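You operate a simulated robot arm through the tools that you are given. There is no shell and no other tool.

The job below is to be done with a simulated robot arm. You get a single attempt, and the scene is never put back.

Task
Fit the chuck, open the tap under the dial, pump the tyre to 2 bar and close the tap.

The check looks at the end state, three seconds after you hand in, the way a careful person would. Anything else that was tipped, shoved, dropped, spilled or broken makes it a failure.

Robot
A 7-joint arm with a two-finger parallel gripper, fixed in place. Base frame: the origin is at the foot of the arm, x ahead of it, y to its left, z up; the work surface is at about z = 700. Units: mm, rad, N and s.
Its first joint turns from -2.897 to 2.897 rad. Payload 4.4 kg.
Tool frame: the origin (TCP) lies between the finger pads and is the grasp point; the fingertips stand 23 mm ahead of it; z points along the fingers, y is the line along which they close. Largest opening 94 mm; finger width 38, thickness 10; the body of the gripper, 54 by 96 mm, starts 39 mm behind the TCP.
Orientation is that of the tool frame in the base frame, as [roll, pitch, yaw] about the fixed x, y, z axes, in that order (R = Rz(yaw) Ry(pitch) Rx(roll)). With the fingers straight down and closing along the base's y, the tool's x points along the base's -x, its y along +y and its z along -z.

Tools
- The arm moves only by the tool move_arm. Its argument "increments" is a list of rows, each a list of 7 numbers: the shift along the tool's x, y, z in units of 30 mm (1.0 is 30 mm), then the turn, a rotation vector about the tool's x, y, z in units of 6 degrees (1.0 is 6 degrees), then the closure in counts, from 0 (fully open) to 255 (shut). In form: [[x, y, z, rx, ry, rz, gripper], ...]. A call has 1 to 20 rows; each row shifts and turns the commanded pose from where the row before left it, along the tool's axes as they then stand. A call with a number of a shift or a turn outside -1 to 1 is refused whole. A row lasts 0.2 s, in which the tool goes at most 50 mm and 0.15 rad; a call with a longer step from one row to the next is refused whole, and so is a gripper value outside its range. Where a pose cannot be reached the arm comes as near as it can. A force on the tool above 40 N (or 10 N above the force at the start of the call, whichever is more), or a blocked arm, ends the call early, and 0.2 s more pass. The fingers move at their own pace (about 72 mm/s each) and stop on an object; they squeeze with about 44 N. The grip force told is the motor's: it shows also when the fingers shut on nothing. Time passes only in rows, and 0.2 s behind the last, so rows that do not move let the fingers close. The reply holds the time, the measured pose of the TCP, the force on the tool along the base axes, the opening and the grip force, in the units named above and with some noise, with the torque about the TCP (base axes, N m) and any sound that the robot's microphone picked up.
- Cameras (640 x 400 px; columns grow to the right, rows downward): "scene" is fixed at [408, 496.1, 1515.6]; the picture's right is [-0.47, -0.88, 0.00], its down [-0.76, 0.40, -0.51] and it looks along [0.45, -0.24, -0.86] (base axes); focal length 362 px, centre (320, 200). "wrist" rides on the gripper at [86, 16, -74] in the tool frame; the picture's right is [-0.18, 0.98, 0.00], its down [-0.58, -0.11, -0.81] and it looks along [-0.79, -0.15, 0.59] (tool axes); focal length 243 px, centre (320, 200). There is no depth. A picture from a camera that has moved, and an enlarged one, comes with that camera's place and axes in the base frame and with its lens. The place of the scene camera against the robot may be out by one fixed shift of up to 25 mm in any direction.
- snapshot(camera): a new picture of that camera. No time passes.
- zoom(camera, box): a new picture of the part [left, top, right, bottom] of that camera's present view, enlarged. No time passes.
- sign_off(): hands the job in; it is judged then, once.

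Places have to be worked out from the pictures, the camera data and where the tool is seen. Open the gripper and draw the arm clear of the work before you hand the job in, unless the task says otherwise.

The tools are called by a JSON object that holds its "method" and its "body". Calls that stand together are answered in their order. move_arm: Moves the arm, as the interface text tells. Its arguments: {"type":"object","properties":{"increments":{"type":"array"}},"required":["increments"]} The other tools are called the same way: snapshot (camera) takes a picture; zoom (camera, box) takes an enlarged picture of a part of a camera's view; sign_off () hands the job in.

At the start:

```text
clock: 0.0
position: [635.7, 251.3, 1120.8]
tcp_rot: [-3.141, -0.001, -3.141]
force: [0.0, -0.4, -0.3]
ft_torque: [0.01, 0.0, -0.02]
opening: 94.0
grip_force: 0.0
```

scene: 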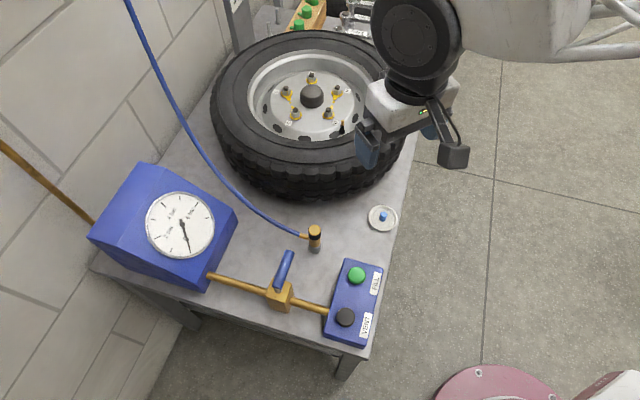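
wrist: 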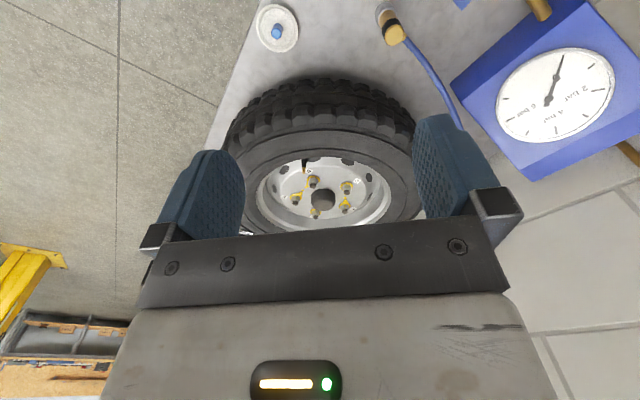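

I start by looking closely at the scene: the dial, the chuck, the tap, the buttons and the tyre valve.

{"method": "zoom", "body": {"camera": "scene", "box": [80, 150, 240, 250]}}

{"method": "zoom", "body": {"camera": "scene", "box": [200, 210, 400, 335]}}

{"method": "zoom", "body": {"camera": "scene", "box": [200, 20, 440, 170]}}

{"method": "zoom", "body": {"camera": "wrist", "box": [220, 120, 420, 245]}}

{"method": "zoom", "body": {"camera": "wrist", "box": [440, 0, 640, 180]}}

```text
4.00 times, centred on (160, 200) of scene
camera zoom: at [408.0, 496.1, 1515.6], right [-0.47, -0.88, 0.0], down [-0.76, 0.4, -0.51], along [0.45, -0.24, -0.86], focal length 1446 px, centre (960, 200)
```

zoom: 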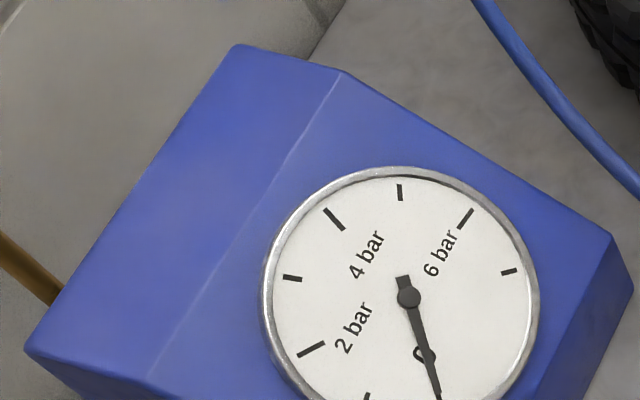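

```text
3.20 times, centred on (300, 272) of scene
camera zoom: at [408.0, 496.1, 1515.6], right [-0.47, -0.88, 0.0], down [-0.76, 0.4, -0.51], along [0.45, -0.24, -0.86], focal length 1157 px, centre (384, -32)
```

zoom: 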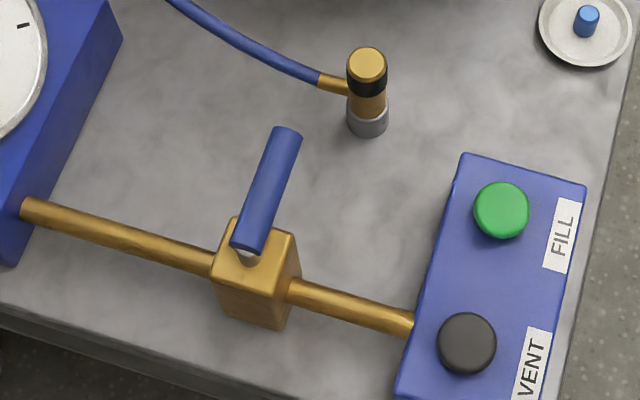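

```text
2.67 times, centred on (320, 95) of scene
camera zoom: at [408.0, 496.1, 1515.6], right [-0.47, -0.88, 0.0], down [-0.76, 0.4, -0.51], along [0.45, -0.24, -0.86], focal length 964 px, centre (320, 480)
```

zoom: 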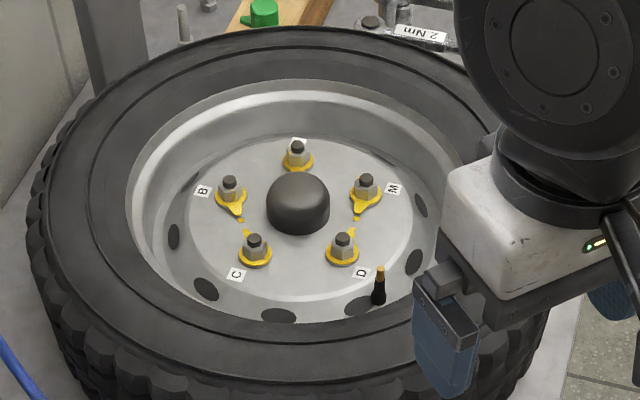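

```text
3.20 times, centred on (320, 182) of wrist
camera zoom: at [548.7, 268.3, 1194.2], right [0.18, 0.98, 0.0], down [0.58, -0.11, 0.81], along [0.79, -0.15, -0.59], focal length 776 px, centre (320, 256)
```

zoom: 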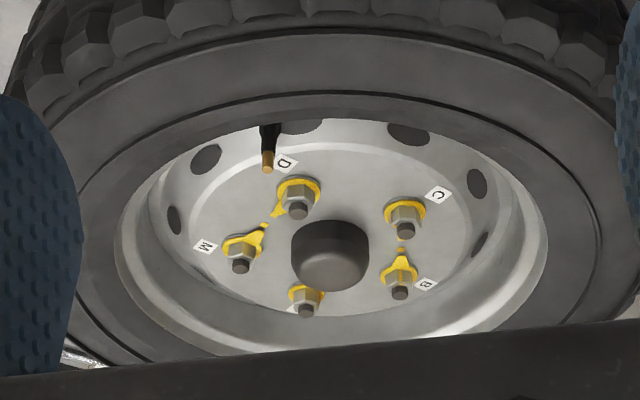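

```text
2.22 times, centred on (540, 90) of wrist
camera zoom: at [548.7, 268.3, 1194.2], right [0.18, 0.98, 0.0], down [0.58, -0.11, 0.81], along [0.79, -0.15, -0.59], focal length 539 px, centre (-169, 444)
```

zoom: 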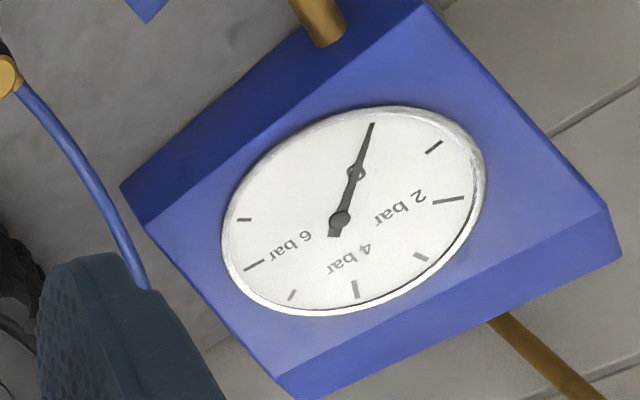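

The chuck seems to stand in a grey holder at about (712, 347), top at z≈800. I'll bring the wrist camera nearer, with the tool well above everything, to measure it.

{"method": "move_arm", "body": {"increments": [[0.198, 0.493, 0.949, 0, 0, 0, 0], [0.198, 0.493, 0.949, 0, 0, 0, 0], [0.198, 0.493, 0.949, 0, 0, 0, 0], [0.198, 0.493, 0.949, 0, 0, 0, 0], [0.198, 0.493, 0.949, 0, 0, 0, 0], [0.198, 0.493, 0.949, 0, 0, 0, 0], [0, 0, 0, 0, 0, 0, 0]]}}

{"method": "snapshot", "body": {"camera": "wrist"}}

{"method": "snapshot", "body": {"camera": "scene"}}

```text
clock: 1.6
position: [599.5, 341.8, 951.3]
tcp_rot: [-3.14, -0.001, -3.141]
force: [-0.3, 0.5, 0.7]
ft_torque: [0.02, 0.01, 0.01]
opening: 93.7
grip_force: 0.0
```

```text
taken
camera wrist: at [513.0, 358.0, 1023.9], right [0.18, 0.98, 0.0], down [0.58, -0.11, 0.81], along [0.79, -0.15, -0.59], focal length 243 px, centre (320, 200)
```

wrist: 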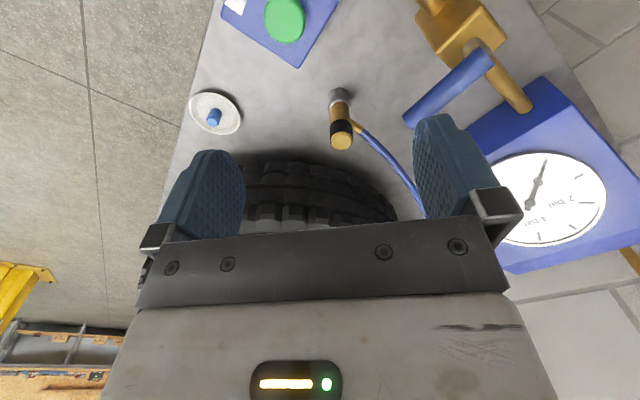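

```text
taken
```

scene: 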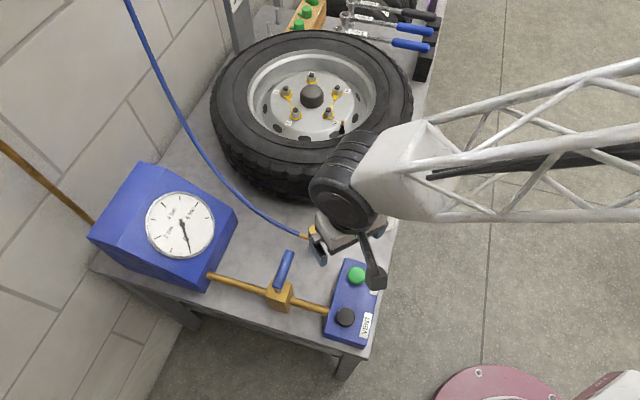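

The chuck is now clearly seen by the wrist camera; I zoom in on it, the valve block and the box.

{"method": "zoom", "body": {"camera": "wrist", "box": [290, 70, 410, 170]}}

{"method": "zoom", "body": {"camera": "wrist", "box": [390, 0, 550, 130]}}

{"method": "zoom", "body": {"camera": "scene", "box": [240, 60, 400, 160]}}

{"method": "zoom", "body": {"camera": "scene", "box": [280, 0, 440, 100]}}

```text
4.00 times, centred on (350, 120) of wrist
camera zoom: at [513.0, 358.0, 1023.9], right [0.18, 0.98, 0.0], down [0.58, -0.11, 0.81], along [0.79, -0.15, -0.59], focal length 970 px, centre (200, 520)
```

zoom: 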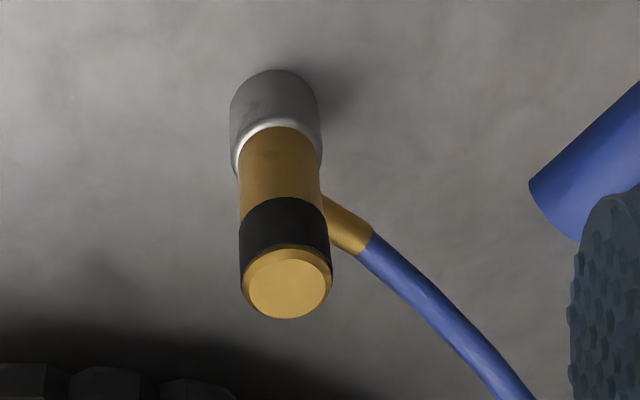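

```text
3.08 times, centred on (470, 65) of wrist
camera zoom: at [513.0, 358.0, 1023.9], right [0.18, 0.98, 0.0], down [0.58, -0.11, 0.81], along [0.79, -0.15, -0.59], focal length 746 px, centre (-142, 615)
```

zoom: 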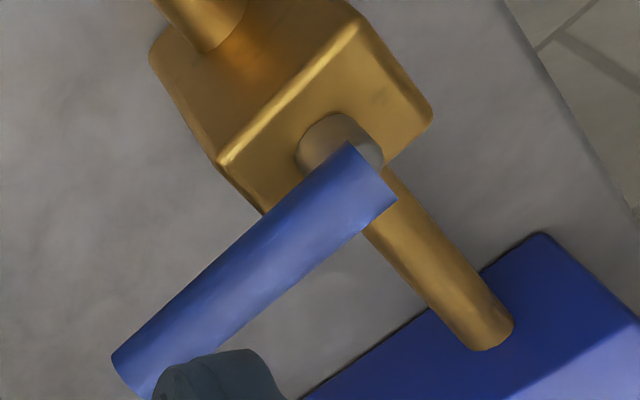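

```text
4.00 times, centred on (320, 110) of scene
camera zoom: at [408.0, 496.1, 1515.6], right [-0.47, -0.88, 0.0], down [-0.76, 0.4, -0.51], along [0.45, -0.24, -0.86], focal length 1446 px, centre (320, 560)
```

zoom: 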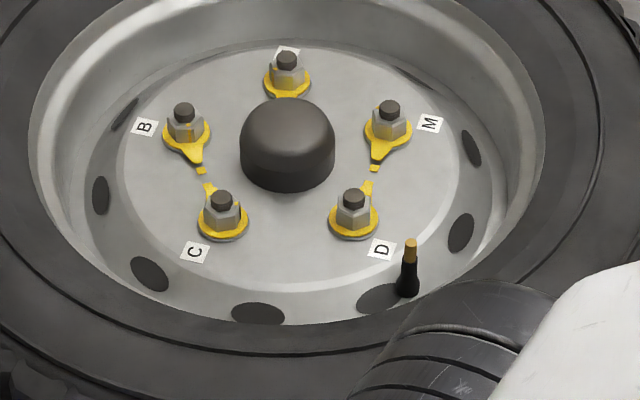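

```text
4.00 times, centred on (360, 50) of scene
camera zoom: at [408.0, 496.1, 1515.6], right [-0.47, -0.88, 0.0], down [-0.76, 0.4, -0.51], along [0.45, -0.24, -0.86], focal length 1446 px, centre (160, 800)
```

zoom: 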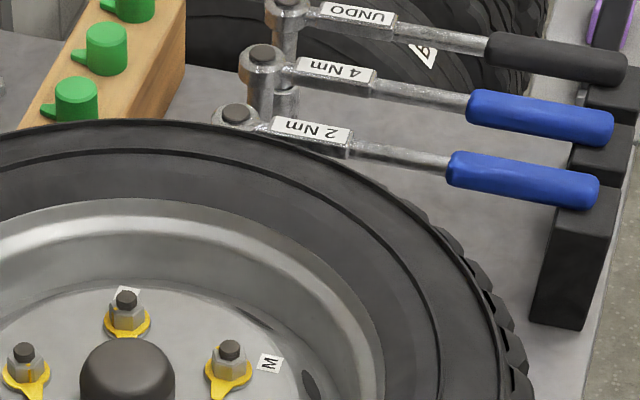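

The chuck is about 28 mm wide, axis near (708, 349), top z≈793, hose barb leaving at about 49° azimuth at z≈752. Before grasping I go look at the tyre valve from above to measure it.

{"method": "move_arm", "body": {"increments": [[0, 0, -1, 0, 0, 0, 0], [-0.86, -0.818, -0.05, 0, 0, 0, 0], [-0.86, -0.818, -0.05, 0, 0, 0, 0], [-0.86, -0.818, -0.05, 0, 0, 0, 0], [-0.86, -0.818, 0, 0, 0, 0, 0], [-0.86, -0.818, 0, 0, 0, 0, 0], [-0.86, -0.818, 0, 0, 0, 0, 0], [-0.86, -0.818, 0, 0, 0, 0, 0], [0, 0, 0, 0, 0, 0, 0]]}}

{"method": "snapshot", "body": {"camera": "wrist"}}

{"method": "zoom", "body": {"camera": "wrist", "box": [250, 120, 410, 220]}}

```text
clock: 3.6
position: [781.2, 169.8, 987.0]
tcp_rot: [-3.141, -0.001, 3.141]
force: [0.4, -0.1, 0.2]
ft_torque: [0.02, -0.03, 0.01]
opening: 94.0
grip_force: 0.1
```

```text
taken
camera wrist: at [695.5, 184.7, 1059.8], right [0.18, 0.98, 0.0], down [0.58, -0.11, 0.81], along [0.79, -0.15, -0.59], focal length 243 px, centre (320, 200)
```

wrist: 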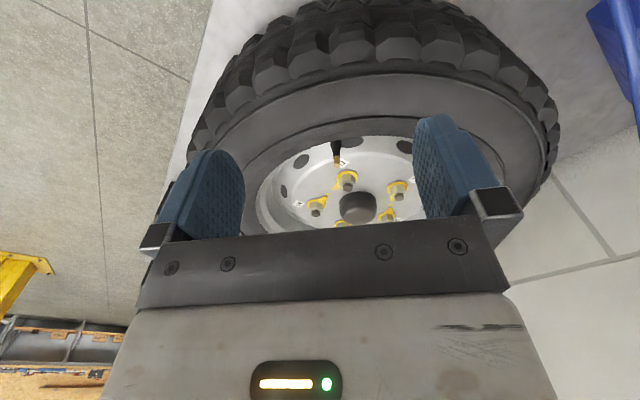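

```text
4.00 times, centred on (330, 170) of wrist
camera zoom: at [695.5, 184.7, 1059.8], right [0.18, 0.98, 0.0], down [0.58, -0.11, 0.81], along [0.79, -0.15, -0.59], focal length 970 px, centre (280, 320)
```

zoom: 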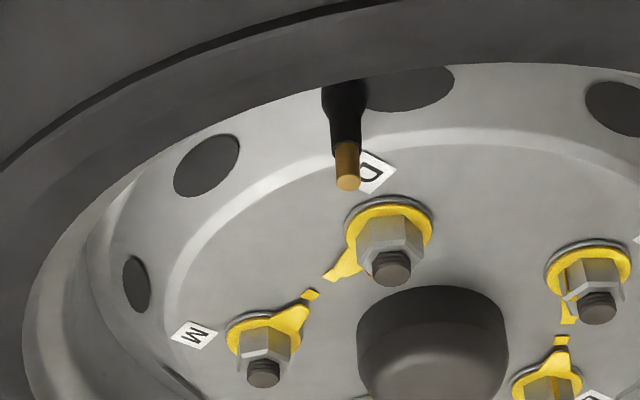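

Valve tip triangulates to about (910, 165, 849). I take another viewpoint for accuracy and to see the rim clearance.

{"method": "move_arm", "body": {"increments": [[-0.542, -0.664, 0, 0, 0, 0, 0], [-0.542, -0.664, 0, 0, 0, 0, 0], [-0.542, -0.664, 0, 0, 0, 0, 0], [0, 0, 0, 0, 0, 0, 0]]}}

{"method": "snapshot", "body": {"camera": "wrist"}}

{"method": "zoom", "body": {"camera": "wrist", "box": [300, 70, 460, 170]}}

```text
clock: 4.6
position: [828.5, 112.5, 985.0]
tcp_rot: [-3.141, 0.0, 3.141]
force: [0.4, -0.4, -0.9]
ft_torque: [-0.01, -0.02, 0.04]
opening: 94.3
grip_force: 0.0
```

```text
taken
camera wrist: at [742.4, 127.1, 1059.1], right [0.18, 0.98, 0.0], down [0.58, -0.11, 0.81], along [0.79, -0.15, -0.59], focal length 243 px, centre (320, 200)
```

wrist: 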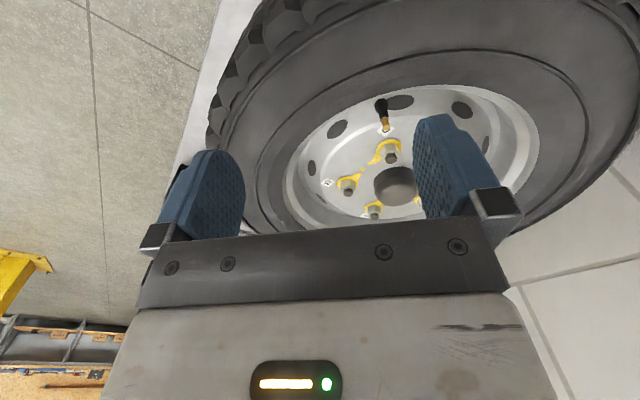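

```text
4.00 times, centred on (380, 120) of wrist
camera zoom: at [742.4, 127.1, 1059.1], right [0.18, 0.98, 0.0], down [0.58, -0.11, 0.81], along [0.79, -0.15, -0.59], focal length 970 px, centre (80, 520)
```

zoom: 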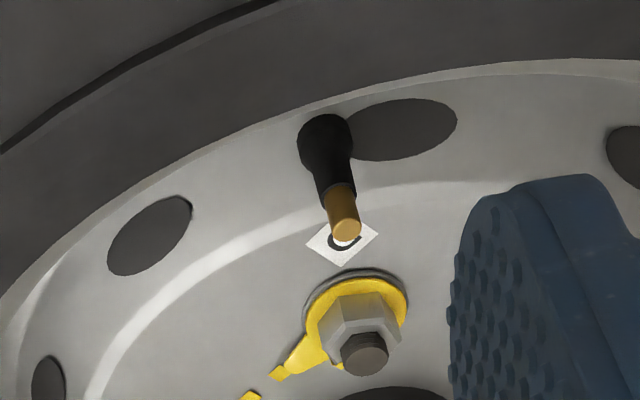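

Valve stem is vertical at about (909, 165), tip z≈851, and the lip around it is lower, so the hand will be well clear. Now I yaw the tool +49° (so the hose barb falls between the fingers) and back off to a viewing pose before the chuck.

{"method": "move_arm", "body": {"increments": [[0, 0, 0, 0, 0, -0.907, 50], [0, 0, 0, 0, 0, -0.907, 103], [0, 0, 0, 0, 0, -0.907, 103], [0, 0, 0, 0, 0, -0.907, 103], [0, 0, 0, 0, 0, -0.907, 103], [0, 0, 0, 0, 0, -0.907, 103], [0, 0, 0, 0, 0, -0.907, 103], [0, 0, 0, 0, 0, -0.907, 103], [0, 0, 0, 0, 0, -0.907, 103], [0, 0.9115, 0, 0, 0, 0, 103], [0, 0.9115, 0, 0, 0, 0, 103], [0, 0.9115, 0, 0, 0, 0, 103], [0, 0.9115, 0, 0, 0, 0, 103], [0, 0.9115, 0, 0, 0, 0, 103], [0, 0.9115, 0.71, 0, 0, 0, 103], [0, 0.9115, 0.71, 0, 0, 0, 103], [0, 0.9115, 0.71, 0, 0, 0, 103], [0, 0.9115, 0.71, 0, 0, 0, 103], [0, 0, 0, 0, 0, 0, 103]]}}

{"method": "snapshot", "body": {"camera": "wrist"}}

{"method": "snapshot", "body": {"camera": "scene"}}

```text
clock: 8.6
position: [643.5, 272.9, 899.4]
tcp_rot: [3.141, -0.001, -2.287]
force: [-0.3, -0.5, -0.6]
ft_torque: [0.0, 0.0, 0.0]
opening: 55.9
grip_force: 0.1
```

```text
taken
camera wrist: at [575.2, 216.2, 972.4], right [-0.62, 0.78, 0.0], down [0.46, 0.37, 0.81], along [0.63, 0.5, -0.59], focal length 243 px, centre (320, 200)
```

wrist: 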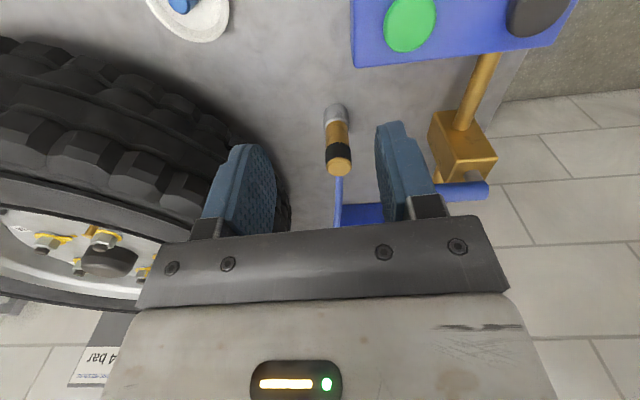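

```text
taken
```

scene: 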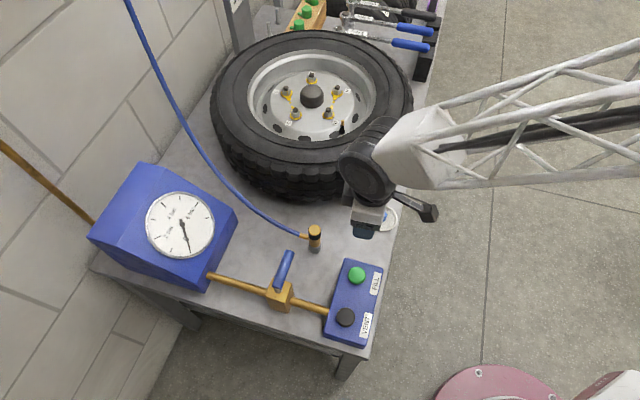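

{"method": "zoom", "body": {"camera": "wrist", "box": [260, 80, 420, 230]}}

{"method": "zoom", "body": {"camera": "wrist", "box": [340, 0, 600, 210]}}

{"method": "zoom", "body": {"camera": "scene", "box": [260, 200, 400, 300]}}

```text
2.67 times, centred on (340, 155) of wrist
camera zoom: at [575.2, 216.2, 972.4], right [-0.62, 0.78, 0.0], down [0.46, 0.37, 0.81], along [0.63, 0.5, -0.59], focal length 647 px, centre (267, 320)
```

zoom: 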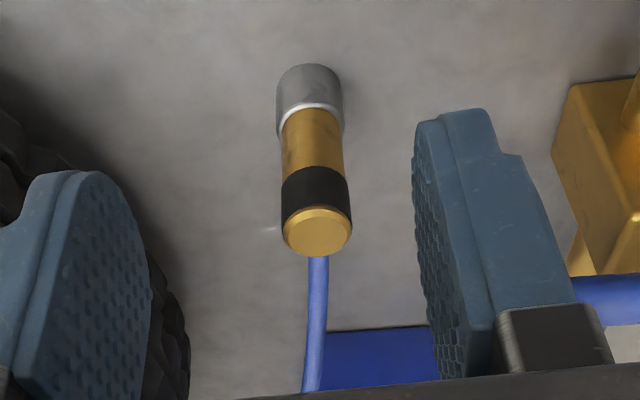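

```text
1.90 times, centred on (470, 105) of wrist
camera zoom: at [575.2, 216.2, 972.4], right [-0.62, 0.78, 0.0], down [0.46, 0.37, 0.81], along [0.63, 0.5, -0.59], focal length 462 px, centre (34, 381)
```

zoom: 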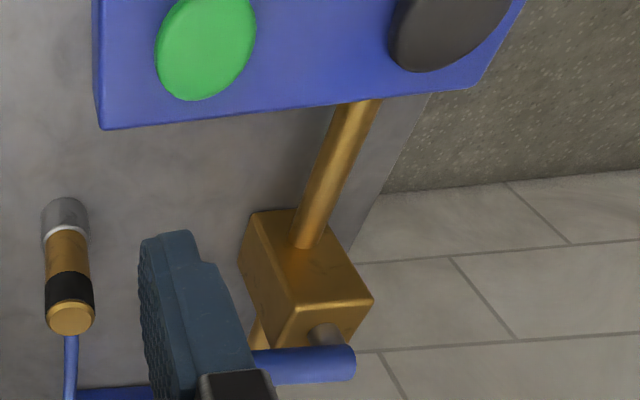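

```text
4.00 times, centred on (330, 250) of scene
camera zoom: at [408.0, 496.1, 1515.6], right [-0.47, -0.88, 0.0], down [-0.76, 0.4, -0.51], along [0.45, -0.24, -0.86], focal length 1446 px, centre (280, 0)
```

zoom: 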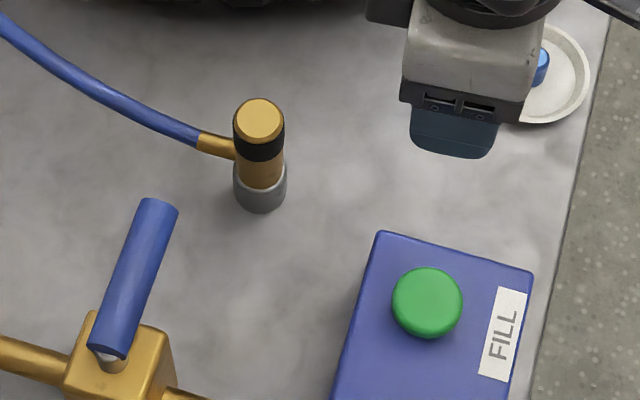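

Chuck axis refined to (709.3, 347.6), top z≈791, hose behind it in line with the tool's x. I move over it, come part-way down and verify.

{"method": "move_arm", "body": {"increments": [[-0.83, -0.02, 0, 0, 0, 0, 103], [-0.83, 0, 0, 0, 0, 0, 103], [-0.83, 0, 0, 0, 0, 0, 103], [-0.83, 0, 0, 0, 0, 0, 103], [0, 0, 0.7, 0, 0, 0, 103], [0, 0, 0.7, 0, 0, 0, 103], [0, 0, 0.6, 0, 0, 0, 103], [0, 0, 0, 0, 0, 0, 103]]}}

{"method": "snapshot", "body": {"camera": "wrist"}}

{"method": "zoom", "body": {"camera": "scene", "box": [240, 170, 400, 290]}}

```text
clock: 10.4
position: [709.9, 346.7, 839.3]
tcp_rot: [3.141, 0.001, -2.286]
force: [0.6, 0.9, -0.3]
ft_torque: [0.03, -0.01, -0.03]
opening: 56.1
grip_force: 0.0
```

```text
taken
camera wrist: at [640.1, 291.9, 912.4], right [-0.62, 0.78, 0.0], down [0.46, 0.37, 0.81], along [0.63, 0.5, -0.59], focal length 243 px, centre (320, 200)
```

wrist: 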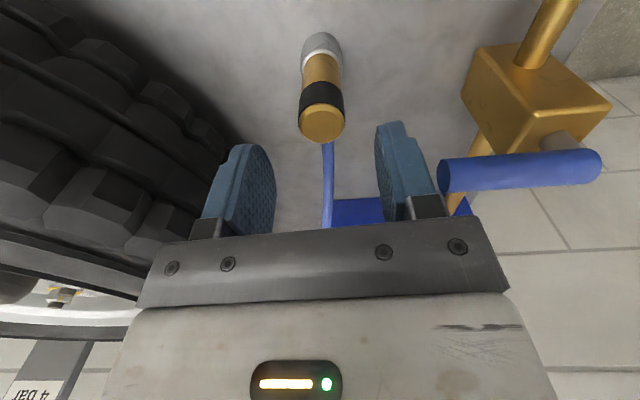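

```text
3.33 times, centred on (320, 230) of scene
camera zoom: at [408.0, 496.1, 1515.6], right [-0.47, -0.88, 0.0], down [-0.76, 0.4, -0.51], along [0.45, -0.24, -0.86], focal length 1205 px, centre (320, 100)
```

zoom: 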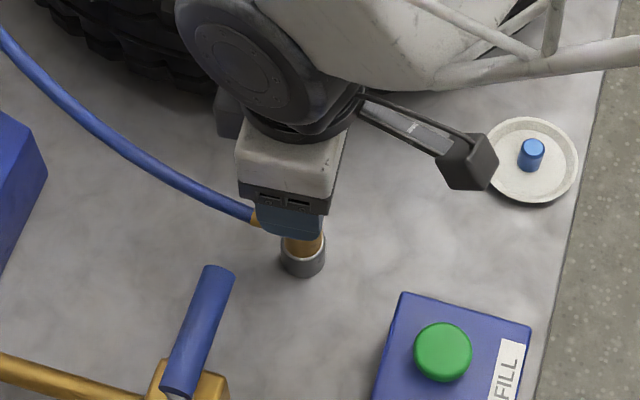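

Alignment is within about 1 mm. I descend to grasp height (TCP z≈775) and close on the chuck.

{"method": "move_arm", "body": {"increments": [[-0.02, 0.02, 0.536, 0, 0, 0, 103], [0, 0, 0.536, 0, 0, 0, 103], [0, 0, 0.536, 0, 0, 0, 103], [0, 0, 0.536, 0, 0, 0, 103], [0, 0, 0, 0, 0, 0, 103], [0, 0, 0, 0, 0, 0, 255], [0, 0, 0, 0, 0, 0, 255], [0, 0, 0, 0, 0, 0, 255], [0, 0, 0, 0, 0, 0, 255]]}}

{"method": "snapshot", "body": {"camera": "wrist"}}

{"method": "zoom", "body": {"camera": "scene", "box": [240, 170, 400, 290]}}

```text
clock: 12.4
position: [707.6, 347.4, 774.9]
tcp_rot: [-3.141, -0.001, -2.286]
force: [0.9, -0.3, 0.4]
ft_torque: [0.03, -0.02, -0.01]
opening: 26.3
grip_force: 44.0
```

```text
taken
camera wrist: at [639.2, 292.3, 847.6], right [-0.62, 0.78, 0.0], down [0.46, 0.37, 0.81], along [0.63, 0.5, -0.59], focal length 243 px, centre (320, 200)
```

wrist: 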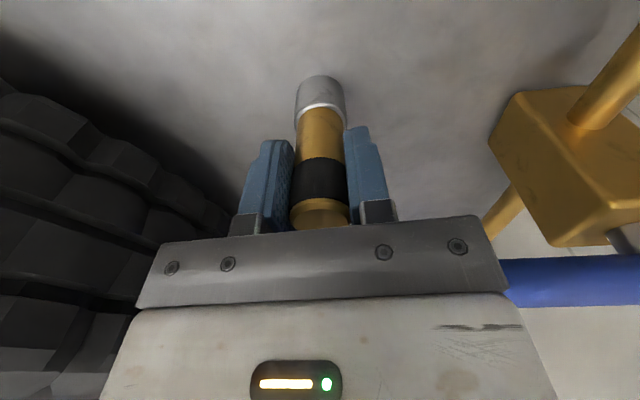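

```text
3.33 times, centred on (320, 230) of scene
camera zoom: at [408.0, 496.1, 1515.6], right [-0.47, -0.88, 0.0], down [-0.76, 0.4, -0.51], along [0.45, -0.24, -0.86], focal length 1205 px, centre (320, 100)
```

zoom: 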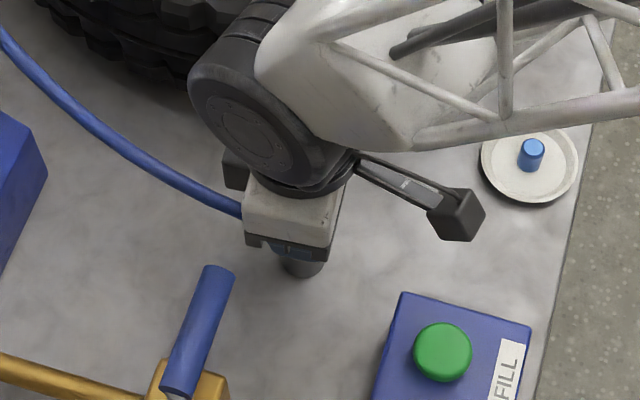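

The chuck is gripped (26.3 mm, 44 N). I lift straight up out of the holder.

{"method": "move_arm", "body": {"increments": [[0, 0, -0.4, 0, 0, 0, 255], [0, 0, -0.5, 0, 0, 0, 255], [0, 0, -0.6, 0, 0, 0, 255], [0, 0, -0.6, 0, 0, 0, 255], [0, 0, -0.7, 0, 0, 0, 255], [0, 0, -0.7, 0, 0, 0, 255], [0, 0, 0, 0, 0, 0, 255]]}}

{"method": "snapshot", "body": {"camera": "wrist"}}

{"method": "snapshot", "body": {"camera": "scene"}}

```text
clock: 14.0
position: [711.0, 348.3, 880.1]
tcp_rot: [-3.141, 0.0, -2.289]
force: [0.3, 0.2, -1.9]
ft_torque: [0.01, 0.03, 0.01]
opening: 26.5
grip_force: 43.9
```

```text
taken
camera wrist: at [641.4, 292.9, 953.0], right [-0.62, 0.78, 0.0], down [0.46, 0.37, 0.81], along [0.63, 0.5, -0.59], focal length 243 px, centre (320, 200)
```

wrist: 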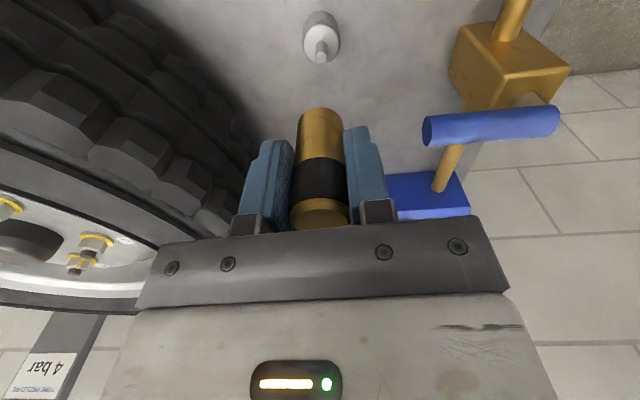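

```text
taken
```

scene: 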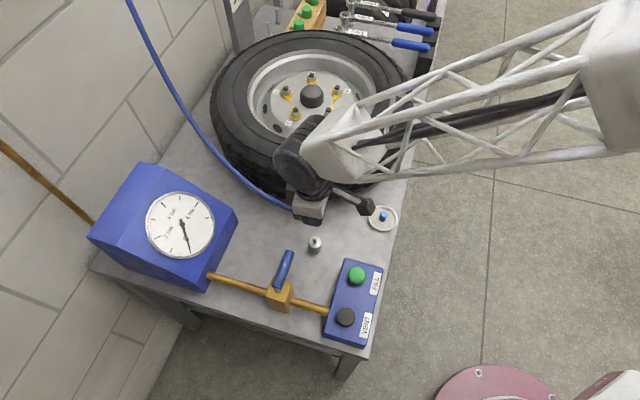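

The chuck was sitting on a peg on the grey base and is now free. I zoom to measure the chuck in the grip, the peg, and read the tag seen at the lower left.

{"method": "zoom", "body": {"camera": "wrist", "box": [240, 0, 400, 240]}}

{"method": "zoom", "body": {"camera": "wrist", "box": [0, 300, 120, 400]}}

{"method": "zoom", "body": {"camera": "scene", "box": [260, 170, 420, 270]}}

{"method": "zoom", "body": {"camera": "scene", "box": [200, 0, 360, 100]}}

```text
1.67 times, centred on (320, 120) of wrist
camera zoom: at [641.4, 292.9, 953.0], right [-0.62, 0.78, 0.0], down [0.46, 0.37, 0.81], along [0.63, 0.5, -0.59], focal length 404 px, centre (320, 333)
```

zoom: 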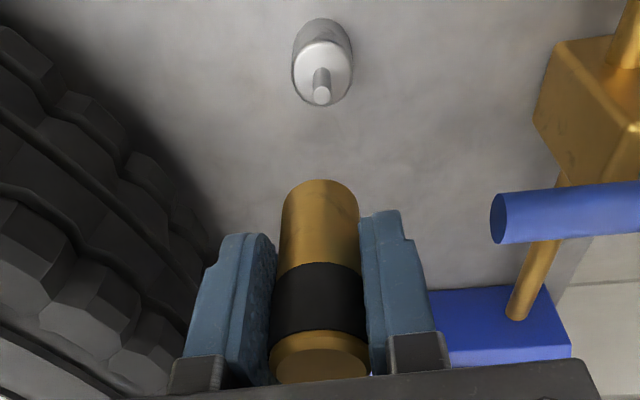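

```text
4.00 times, centred on (60, 350) of wrist
camera zoom: at [641.4, 292.9, 953.0], right [-0.62, 0.78, 0.0], down [0.46, 0.37, 0.81], along [0.63, 0.5, -0.59], focal length 970 px, centre (1360, -400)
```

zoom: 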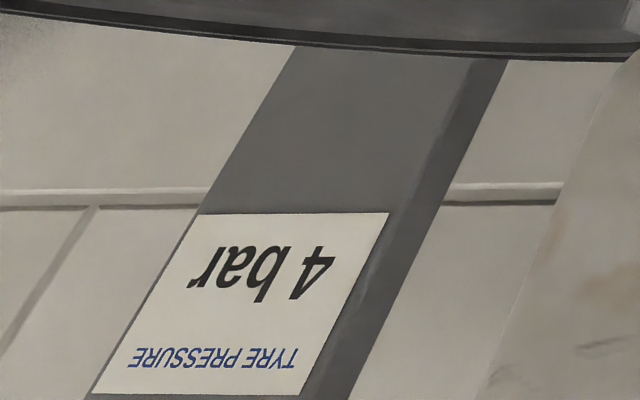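

```text
4.00 times, centred on (340, 220) of scene
camera zoom: at [408.0, 496.1, 1515.6], right [-0.47, -0.88, 0.0], down [-0.76, 0.4, -0.51], along [0.45, -0.24, -0.86], focal length 1446 px, centre (240, 120)
```

zoom: 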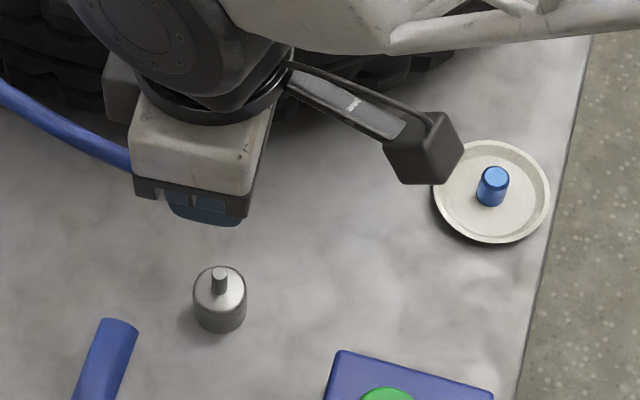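

```text
4.00 times, centred on (280, 50) of scene
camera zoom: at [408.0, 496.1, 1515.6], right [-0.47, -0.88, 0.0], down [-0.76, 0.4, -0.51], along [0.45, -0.24, -0.86], focal length 1446 px, centre (480, 800)
```

zoom: 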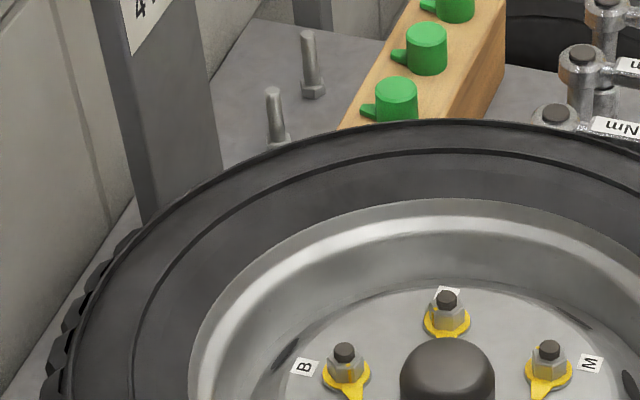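

The wall tag says "4 bar", but the task explicitly asks for 2 bar, so I keep to 2. The chuck bottom is about 43 mm below the TCP; I raise it and carry it to above the valve at (909, 165).

{"method": "move_arm", "body": {"increments": [[0, 0, -0.875, 0, 0, 0, 255], [0, 0, -0.875, 0, 0, 0, 255], [0, 0, -0.875, 0, 0, 0, 255], [0, 0, -0.875, 0, 0, 0, 255], [0.0223, -0.9013, 0, 0, 0, 0, 255], [0.0223, -0.9013, 0, 0, 0, 0, 255], [0.0223, -0.9013, 0, 0, 0, 0, 255], [0.0223, -0.9013, 0, 0, 0, 0, 255], [0.0223, -0.9013, 0, 0, 0, 0, 255], [0.0223, -0.9013, 0, 0, 0, 0, 255], [0.0223, -0.9013, 0, 0, 0, 0, 255], [0.0223, -0.9013, 0, 0, 0, 0, 255], [0.0223, -0.9013, 0, 0, 0, 0, 255], [0.0223, -0.9013, 0, 0, 0, 0, 255], [0, 0, 0, 0, 0, 0, 255]]}}

{"method": "snapshot", "body": {"camera": "wrist"}}

{"method": "snapshot", "body": {"camera": "scene"}}

```text
clock: 17.2
position: [908.5, 165.7, 983.2]
tcp_rot: [-3.141, 0.0, -2.286]
force: [0.1, 0.3, -1.9]
ft_torque: [-0.02, 0.02, 0.01]
opening: 26.4
grip_force: 43.8
```

```text
taken
camera wrist: at [839.7, 109.7, 1056.7], right [-0.62, 0.78, 0.0], down [0.46, 0.37, 0.81], along [0.63, 0.5, -0.59], focal length 243 px, centre (320, 200)
```

wrist: 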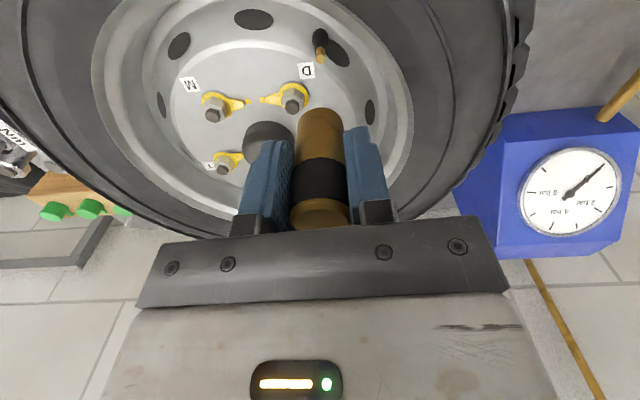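

```text
taken
```

scene: 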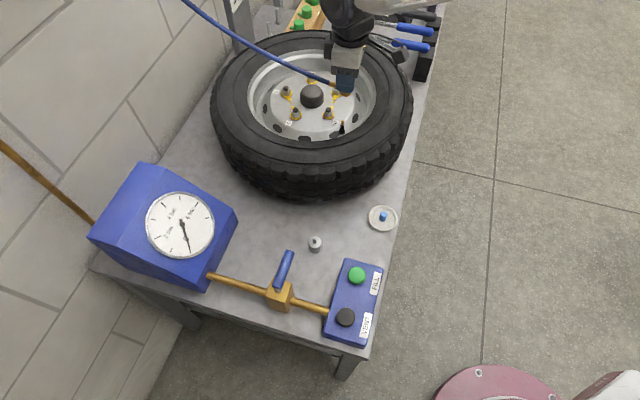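

The valve is visible right under the chuck; I zoom in to check alignment from both cameras.

{"method": "zoom", "body": {"camera": "wrist", "box": [260, 10, 380, 110]}}

{"method": "zoom", "body": {"camera": "wrist", "box": [260, 90, 380, 240]}}

{"method": "zoom", "body": {"camera": "scene", "box": [280, 40, 440, 150]}}

{"method": "zoom", "body": {"camera": "wrist", "box": [500, 130, 640, 250]}}

```text
4.00 times, centred on (320, 60) of wrist
camera zoom: at [839.7, 109.7, 1056.7], right [-0.62, 0.78, 0.0], down [0.46, 0.37, 0.81], along [0.63, 0.5, -0.59], focal length 970 px, centre (320, 760)
```

zoom: 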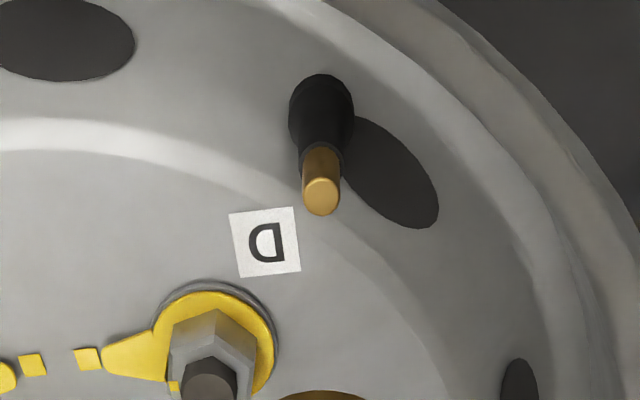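

```text
2.67 times, centred on (320, 165) of wrist
camera zoom: at [839.7, 109.7, 1056.7], right [-0.62, 0.78, 0.0], down [0.46, 0.37, 0.81], along [0.63, 0.5, -0.59], focal length 647 px, centre (320, 293)
```

zoom: 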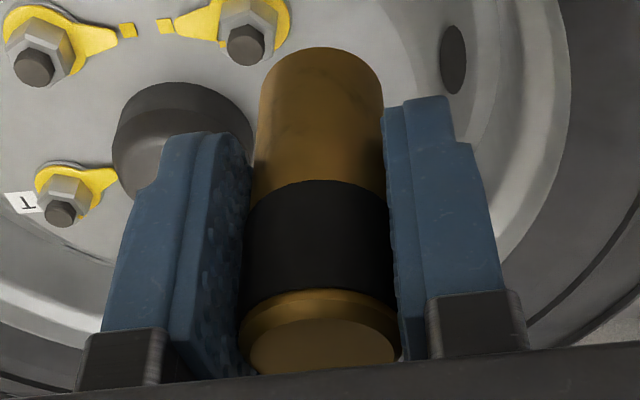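

```text
3.64 times, centred on (360, 95) of scene
camera zoom: at [408.0, 496.1, 1515.6], right [-0.47, -0.88, 0.0], down [-0.76, 0.4, -0.51], along [0.45, -0.24, -0.86], focal length 1314 px, centre (174, 582)
```

zoom: 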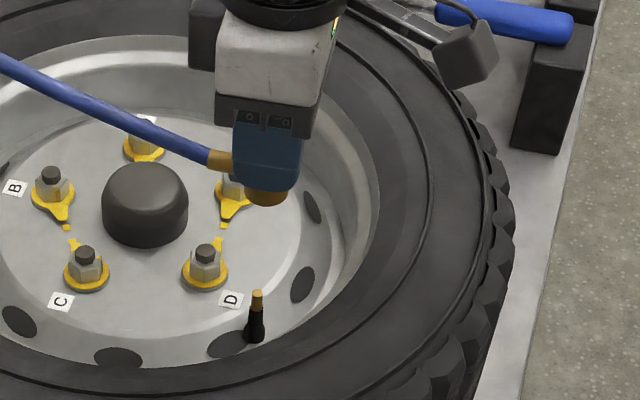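

```text
3.33 times, centred on (570, 190) of wrist
camera zoom: at [839.7, 109.7, 1056.7], right [-0.62, 0.78, 0.0], down [0.46, 0.37, 0.81], along [0.63, 0.5, -0.59], focal length 809 px, centre (-513, 233)
```

zoom: 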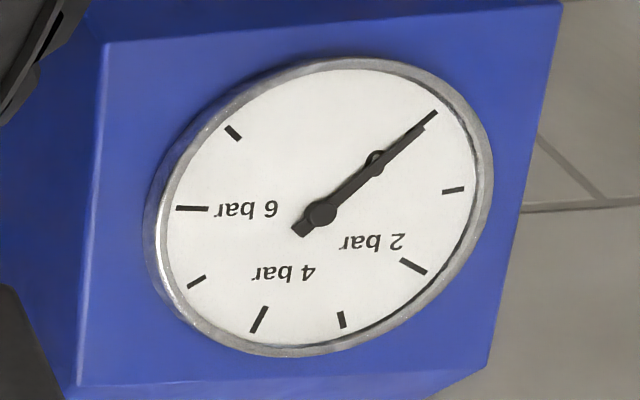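

Lateral alignment is within about 1 mm. I descend until the chuck bottom is about 10–12 mm above the valve tip and look again from both cameras.

{"method": "move_arm", "body": {"increments": [[0, 0, 0.65, 0, 0, 0, 255], [0, 0, 0.65, 0, 0, 0, 255], [0, 0, 0.65, 0, 0, 0, 255], [0, 0, 0.65, 0, 0, 0, 255], [0, 0, 0, 0, 0, 0, 255]]}}

{"method": "zoom", "body": {"camera": "wrist", "box": [260, 60, 380, 160]}}

{"method": "zoom", "body": {"camera": "scene", "box": [300, 80, 400, 150]}}

{"method": "snapshot", "body": {"camera": "wrist"}}

```text
clock: 18.4
position: [908.9, 164.3, 905.6]
tcp_rot: [-3.141, -0.001, -2.287]
force: [-0.2, 0.4, -2.1]
ft_torque: [0.01, -0.03, 0.02]
opening: 26.4
grip_force: 44.1
```

```text
4.00 times, centred on (320, 110) of wrist
camera zoom: at [839.9, 109.8, 978.4], right [-0.62, 0.78, 0.0], down [0.46, 0.37, 0.81], along [0.63, 0.5, -0.59], focal length 970 px, centre (320, 560)
```

zoom: 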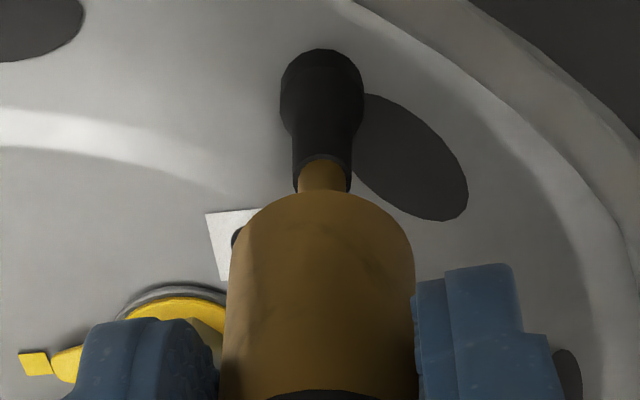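

```text
5.71 times, centred on (350, 115) of scene
camera zoom: at [408.0, 496.1, 1515.6], right [-0.47, -0.88, 0.0], down [-0.76, 0.4, -0.51], along [0.45, -0.24, -0.86], focal length 2066 px, centre (149, 686)
```

zoom: 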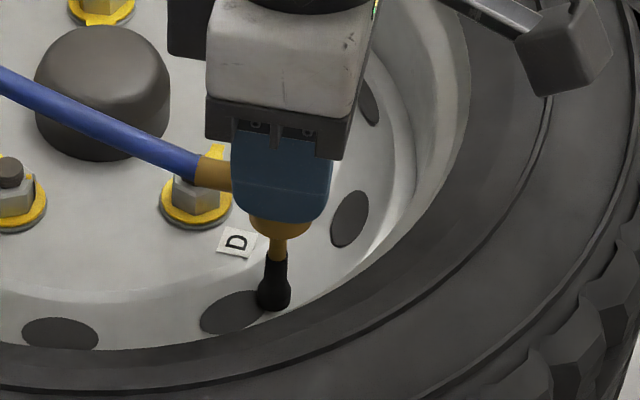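

```text
taken
camera wrist: at [839.9, 109.8, 978.4], right [-0.62, 0.78, 0.0], down [0.46, 0.37, 0.81], along [0.63, 0.5, -0.59], focal length 243 px, centre (320, 200)
```

wrist: 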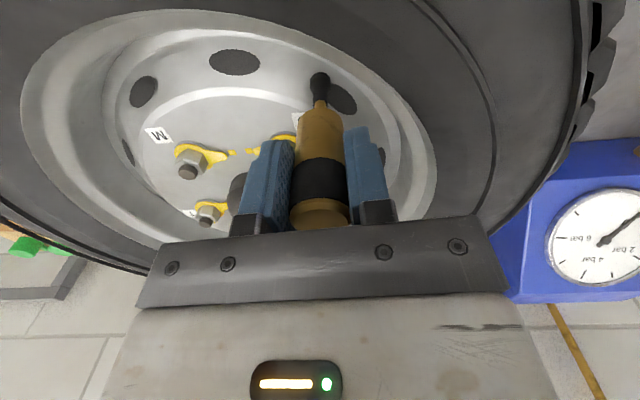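

Both views (nearly perpendicular) show the chuck over the valve axis to within ~0.5 mm, gap about 7–12 mm. I nudge 0.5 mm and go down in small steps watching the force.

{"method": "move_arm", "body": {"increments": [[0, 0.017, 0.1, 0, 0, 0, 255], [0, 0, 0.15, 0, 0, 0, 255], [0, 0, 0.15, 0, 0, 0, 255], [0, 0, 0, 0, 0, 0, 255]]}}

{"method": "zoom", "body": {"camera": "wrist", "box": [260, 60, 380, 160]}}

{"method": "zoom", "body": {"camera": "scene", "box": [300, 80, 400, 150]}}

```text
clock: 19.4
position: [908.2, 166.1, 893.2]
tcp_rot: [-3.141, -0.001, -2.287]
force: [-0.1, 0.0, -1.0]
ft_torque: [0.01, 0.0, 0.03]
opening: 26.4
grip_force: 44.0
```

```text
4.00 times, centred on (320, 110) of wrist
camera zoom: at [839.9, 110.0, 966.9], right [-0.62, 0.78, 0.0], down [0.46, 0.37, 0.81], along [0.63, 0.5, -0.59], focal length 970 px, centre (320, 560)
```

zoom: 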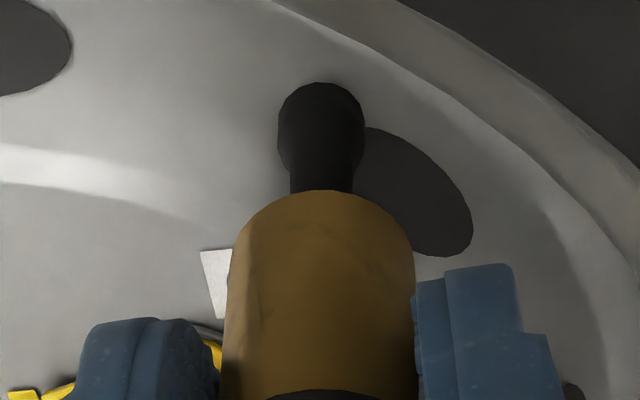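

```text
5.71 times, centred on (350, 115) of scene
camera zoom: at [408.0, 496.1, 1515.6], right [-0.47, -0.88, 0.0], down [-0.76, 0.4, -0.51], along [0.45, -0.24, -0.86], focal length 2066 px, centre (149, 686)
```

zoom: 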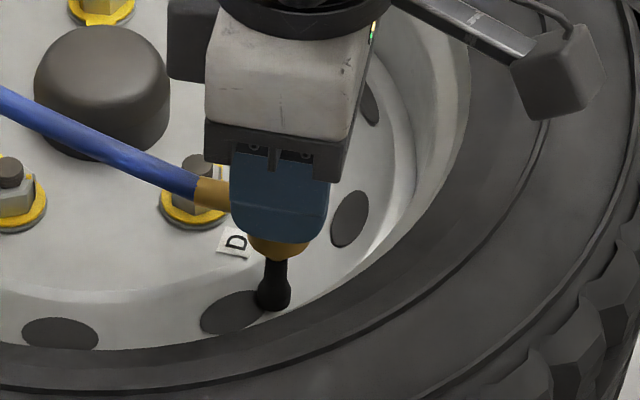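

The chuck bottom has passed the tip with no side force, so it is going on. I continue downward in small steps.

{"method": "move_arm", "body": {"increments": [[0, 0, 0.1, 0, 0, 0, 255], [0, 0, 0.1, 0, 0, 0, 255], [0, 0, 0.1, 0, 0, 0, 255], [0, 0, 0, 0, 0, 0, 255]]}}

{"method": "zoom", "body": {"camera": "wrist", "box": [260, 60, 380, 160]}}

{"method": "zoom", "body": {"camera": "scene", "box": [300, 80, 400, 150]}}

```text
clock: 20.4
position: [908.3, 165.1, 884.5]
tcp_rot: [3.141, 0.0, -2.285]
force: [2.7, 0.6, -0.2]
ft_torque: [-0.02, -0.05, 0.01]
opening: 26.6
grip_force: 44.4
```

```text
4.00 times, centred on (320, 110) of wrist
camera zoom: at [839.2, 109.8, 958.6], right [-0.62, 0.78, 0.0], down [0.46, 0.37, 0.81], along [0.63, 0.5, -0.59], focal length 970 px, centre (320, 560)
```

zoom: 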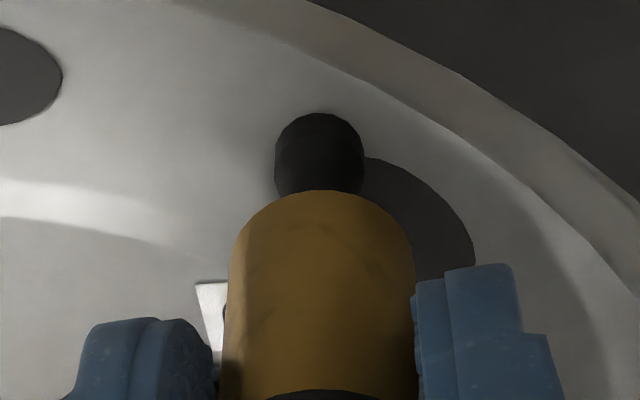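

```text
5.71 times, centred on (350, 115) of scene
camera zoom: at [408.0, 496.1, 1515.6], right [-0.47, -0.88, 0.0], down [-0.76, 0.4, -0.51], along [0.45, -0.24, -0.86], focal length 2066 px, centre (149, 686)
```

zoom: 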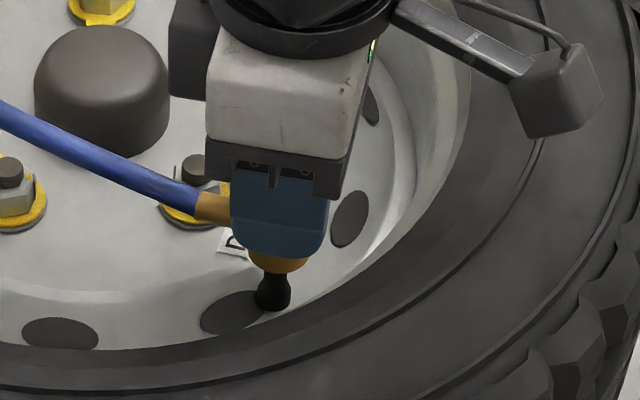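

A small side force (2.7 N), no vertical resistance yet. I continue in 2 mm steps.

{"method": "move_arm", "body": {"increments": [[0, 0, 0.07, 0, 0, 0, 255], [0, 0, 0.07, 0, 0, 0, 255], [0, 0, 0, 0, 0, 0, 255]]}}

```text
clock: 21.2
position: [907.2, 166.1, 881.6]
tcp_rot: [3.141, -0.001, -2.287]
force: [6.4, 3.6, 3.3]
ft_torque: [0.11, -0.26, 0.01]
opening: 26.3
grip_force: 43.7
```

The valve pushes the tool toward +x,+y slightly, so I shift about 0.7 mm that way to relieve it and press on.

{"method": "move_arm", "body": {"increments": [[-0.023, -0.007, 0, 0, 0, 0, 255], [0, 0, 0, 0, 0, 0, 255]]}}

{"method": "zoom", "body": {"camera": "wrist", "box": [260, 60, 380, 160]}}

{"method": "zoom", "body": {"camera": "scene", "box": [300, 80, 400, 150]}}

```text
clock: 21.8
position: [908.4, 166.5, 881.6]
tcp_rot: [-3.141, -0.001, -2.285]
force: [2.5, -0.2, -1.1]
ft_torque: [-0.07, -0.08, -0.01]
opening: 26.1
grip_force: 44.0
```

```text
4.00 times, centred on (320, 110) of wrist
camera zoom: at [839.1, 110.2, 954.3], right [-0.62, 0.78, 0.0], down [0.46, 0.37, 0.81], along [0.63, 0.5, -0.59], focal length 970 px, centre (320, 560)
```

zoom: 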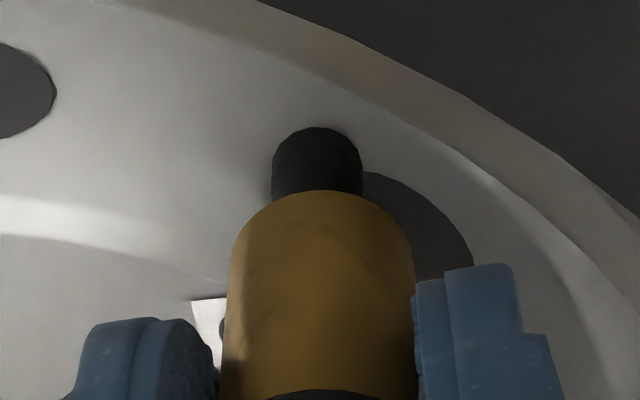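

```text
5.71 times, centred on (350, 115) of scene
camera zoom: at [408.0, 496.1, 1515.6], right [-0.47, -0.88, 0.0], down [-0.76, 0.4, -0.51], along [0.45, -0.24, -0.86], focal length 2066 px, centre (149, 686)
```

zoom: 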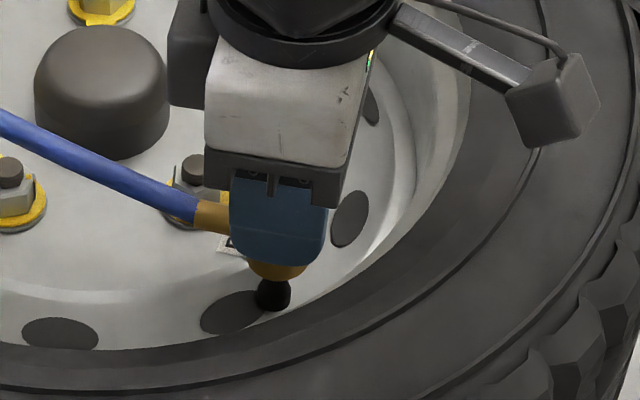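

The side load dropped. I go on downward in 2 mm steps with another tiny x correction.

{"method": "move_arm", "body": {"increments": [[-0.008, -0.007, 0.07, 0, 0, 0, 255], [0, 0, 0.07, 0, 0, 0, 255], [0, 0, 0, 0, 0, 0, 255]]}}

```text
clock: 22.6
position: [908.5, 166.8, 878.7]
tcp_rot: [3.14, 0.001, -2.288]
force: [0.2, 0.5, -1.9]
ft_torque: [0.01, -0.02, -0.04]
opening: 26.5
grip_force: 44.2
```

{"method": "move_arm", "body": {"increments": [[0, 0, 0.07, 0, 0, 0, 255], [0, 0, 0.07, 0, 0, 0, 255], [0, 0, 0, 0, 0, 0, 255]]}}

{"method": "zoom", "body": {"camera": "wrist", "box": [260, 60, 380, 160]}}

{"method": "zoom", "body": {"camera": "scene", "box": [300, 80, 400, 150]}}

```text
clock: 23.4
position: [908.3, 166.3, 873.8]
tcp_rot: [-3.141, 0.002, -2.286]
force: [-9.6, -3.1, 15.1]
ft_torque: [-0.09, 0.21, 0.02]
opening: 26.4
grip_force: 44.1
```

```text
4.00 times, centred on (320, 110) of wrist
camera zoom: at [839.9, 110.8, 947.6], right [-0.62, 0.78, 0.0], down [0.46, 0.37, 0.81], along [0.63, 0.5, -0.59], focal length 970 px, centre (320, 560)
```

zoom: 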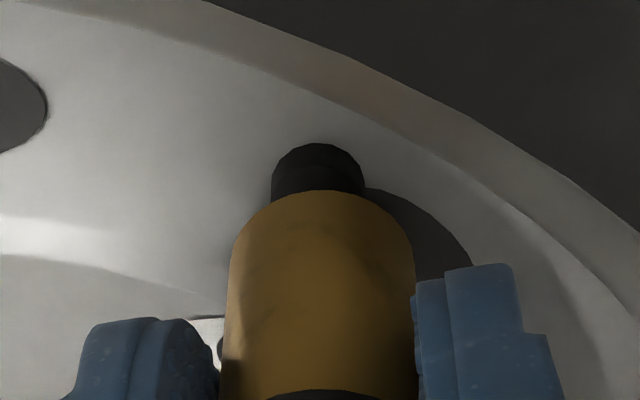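

```text
5.71 times, centred on (350, 115) of scene
camera zoom: at [408.0, 496.1, 1515.6], right [-0.47, -0.88, 0.0], down [-0.76, 0.4, -0.51], along [0.45, -0.24, -0.86], focal length 2066 px, centre (149, 686)
```

zoom: 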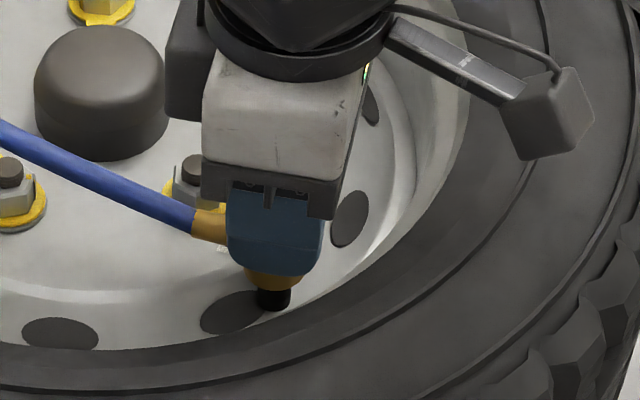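

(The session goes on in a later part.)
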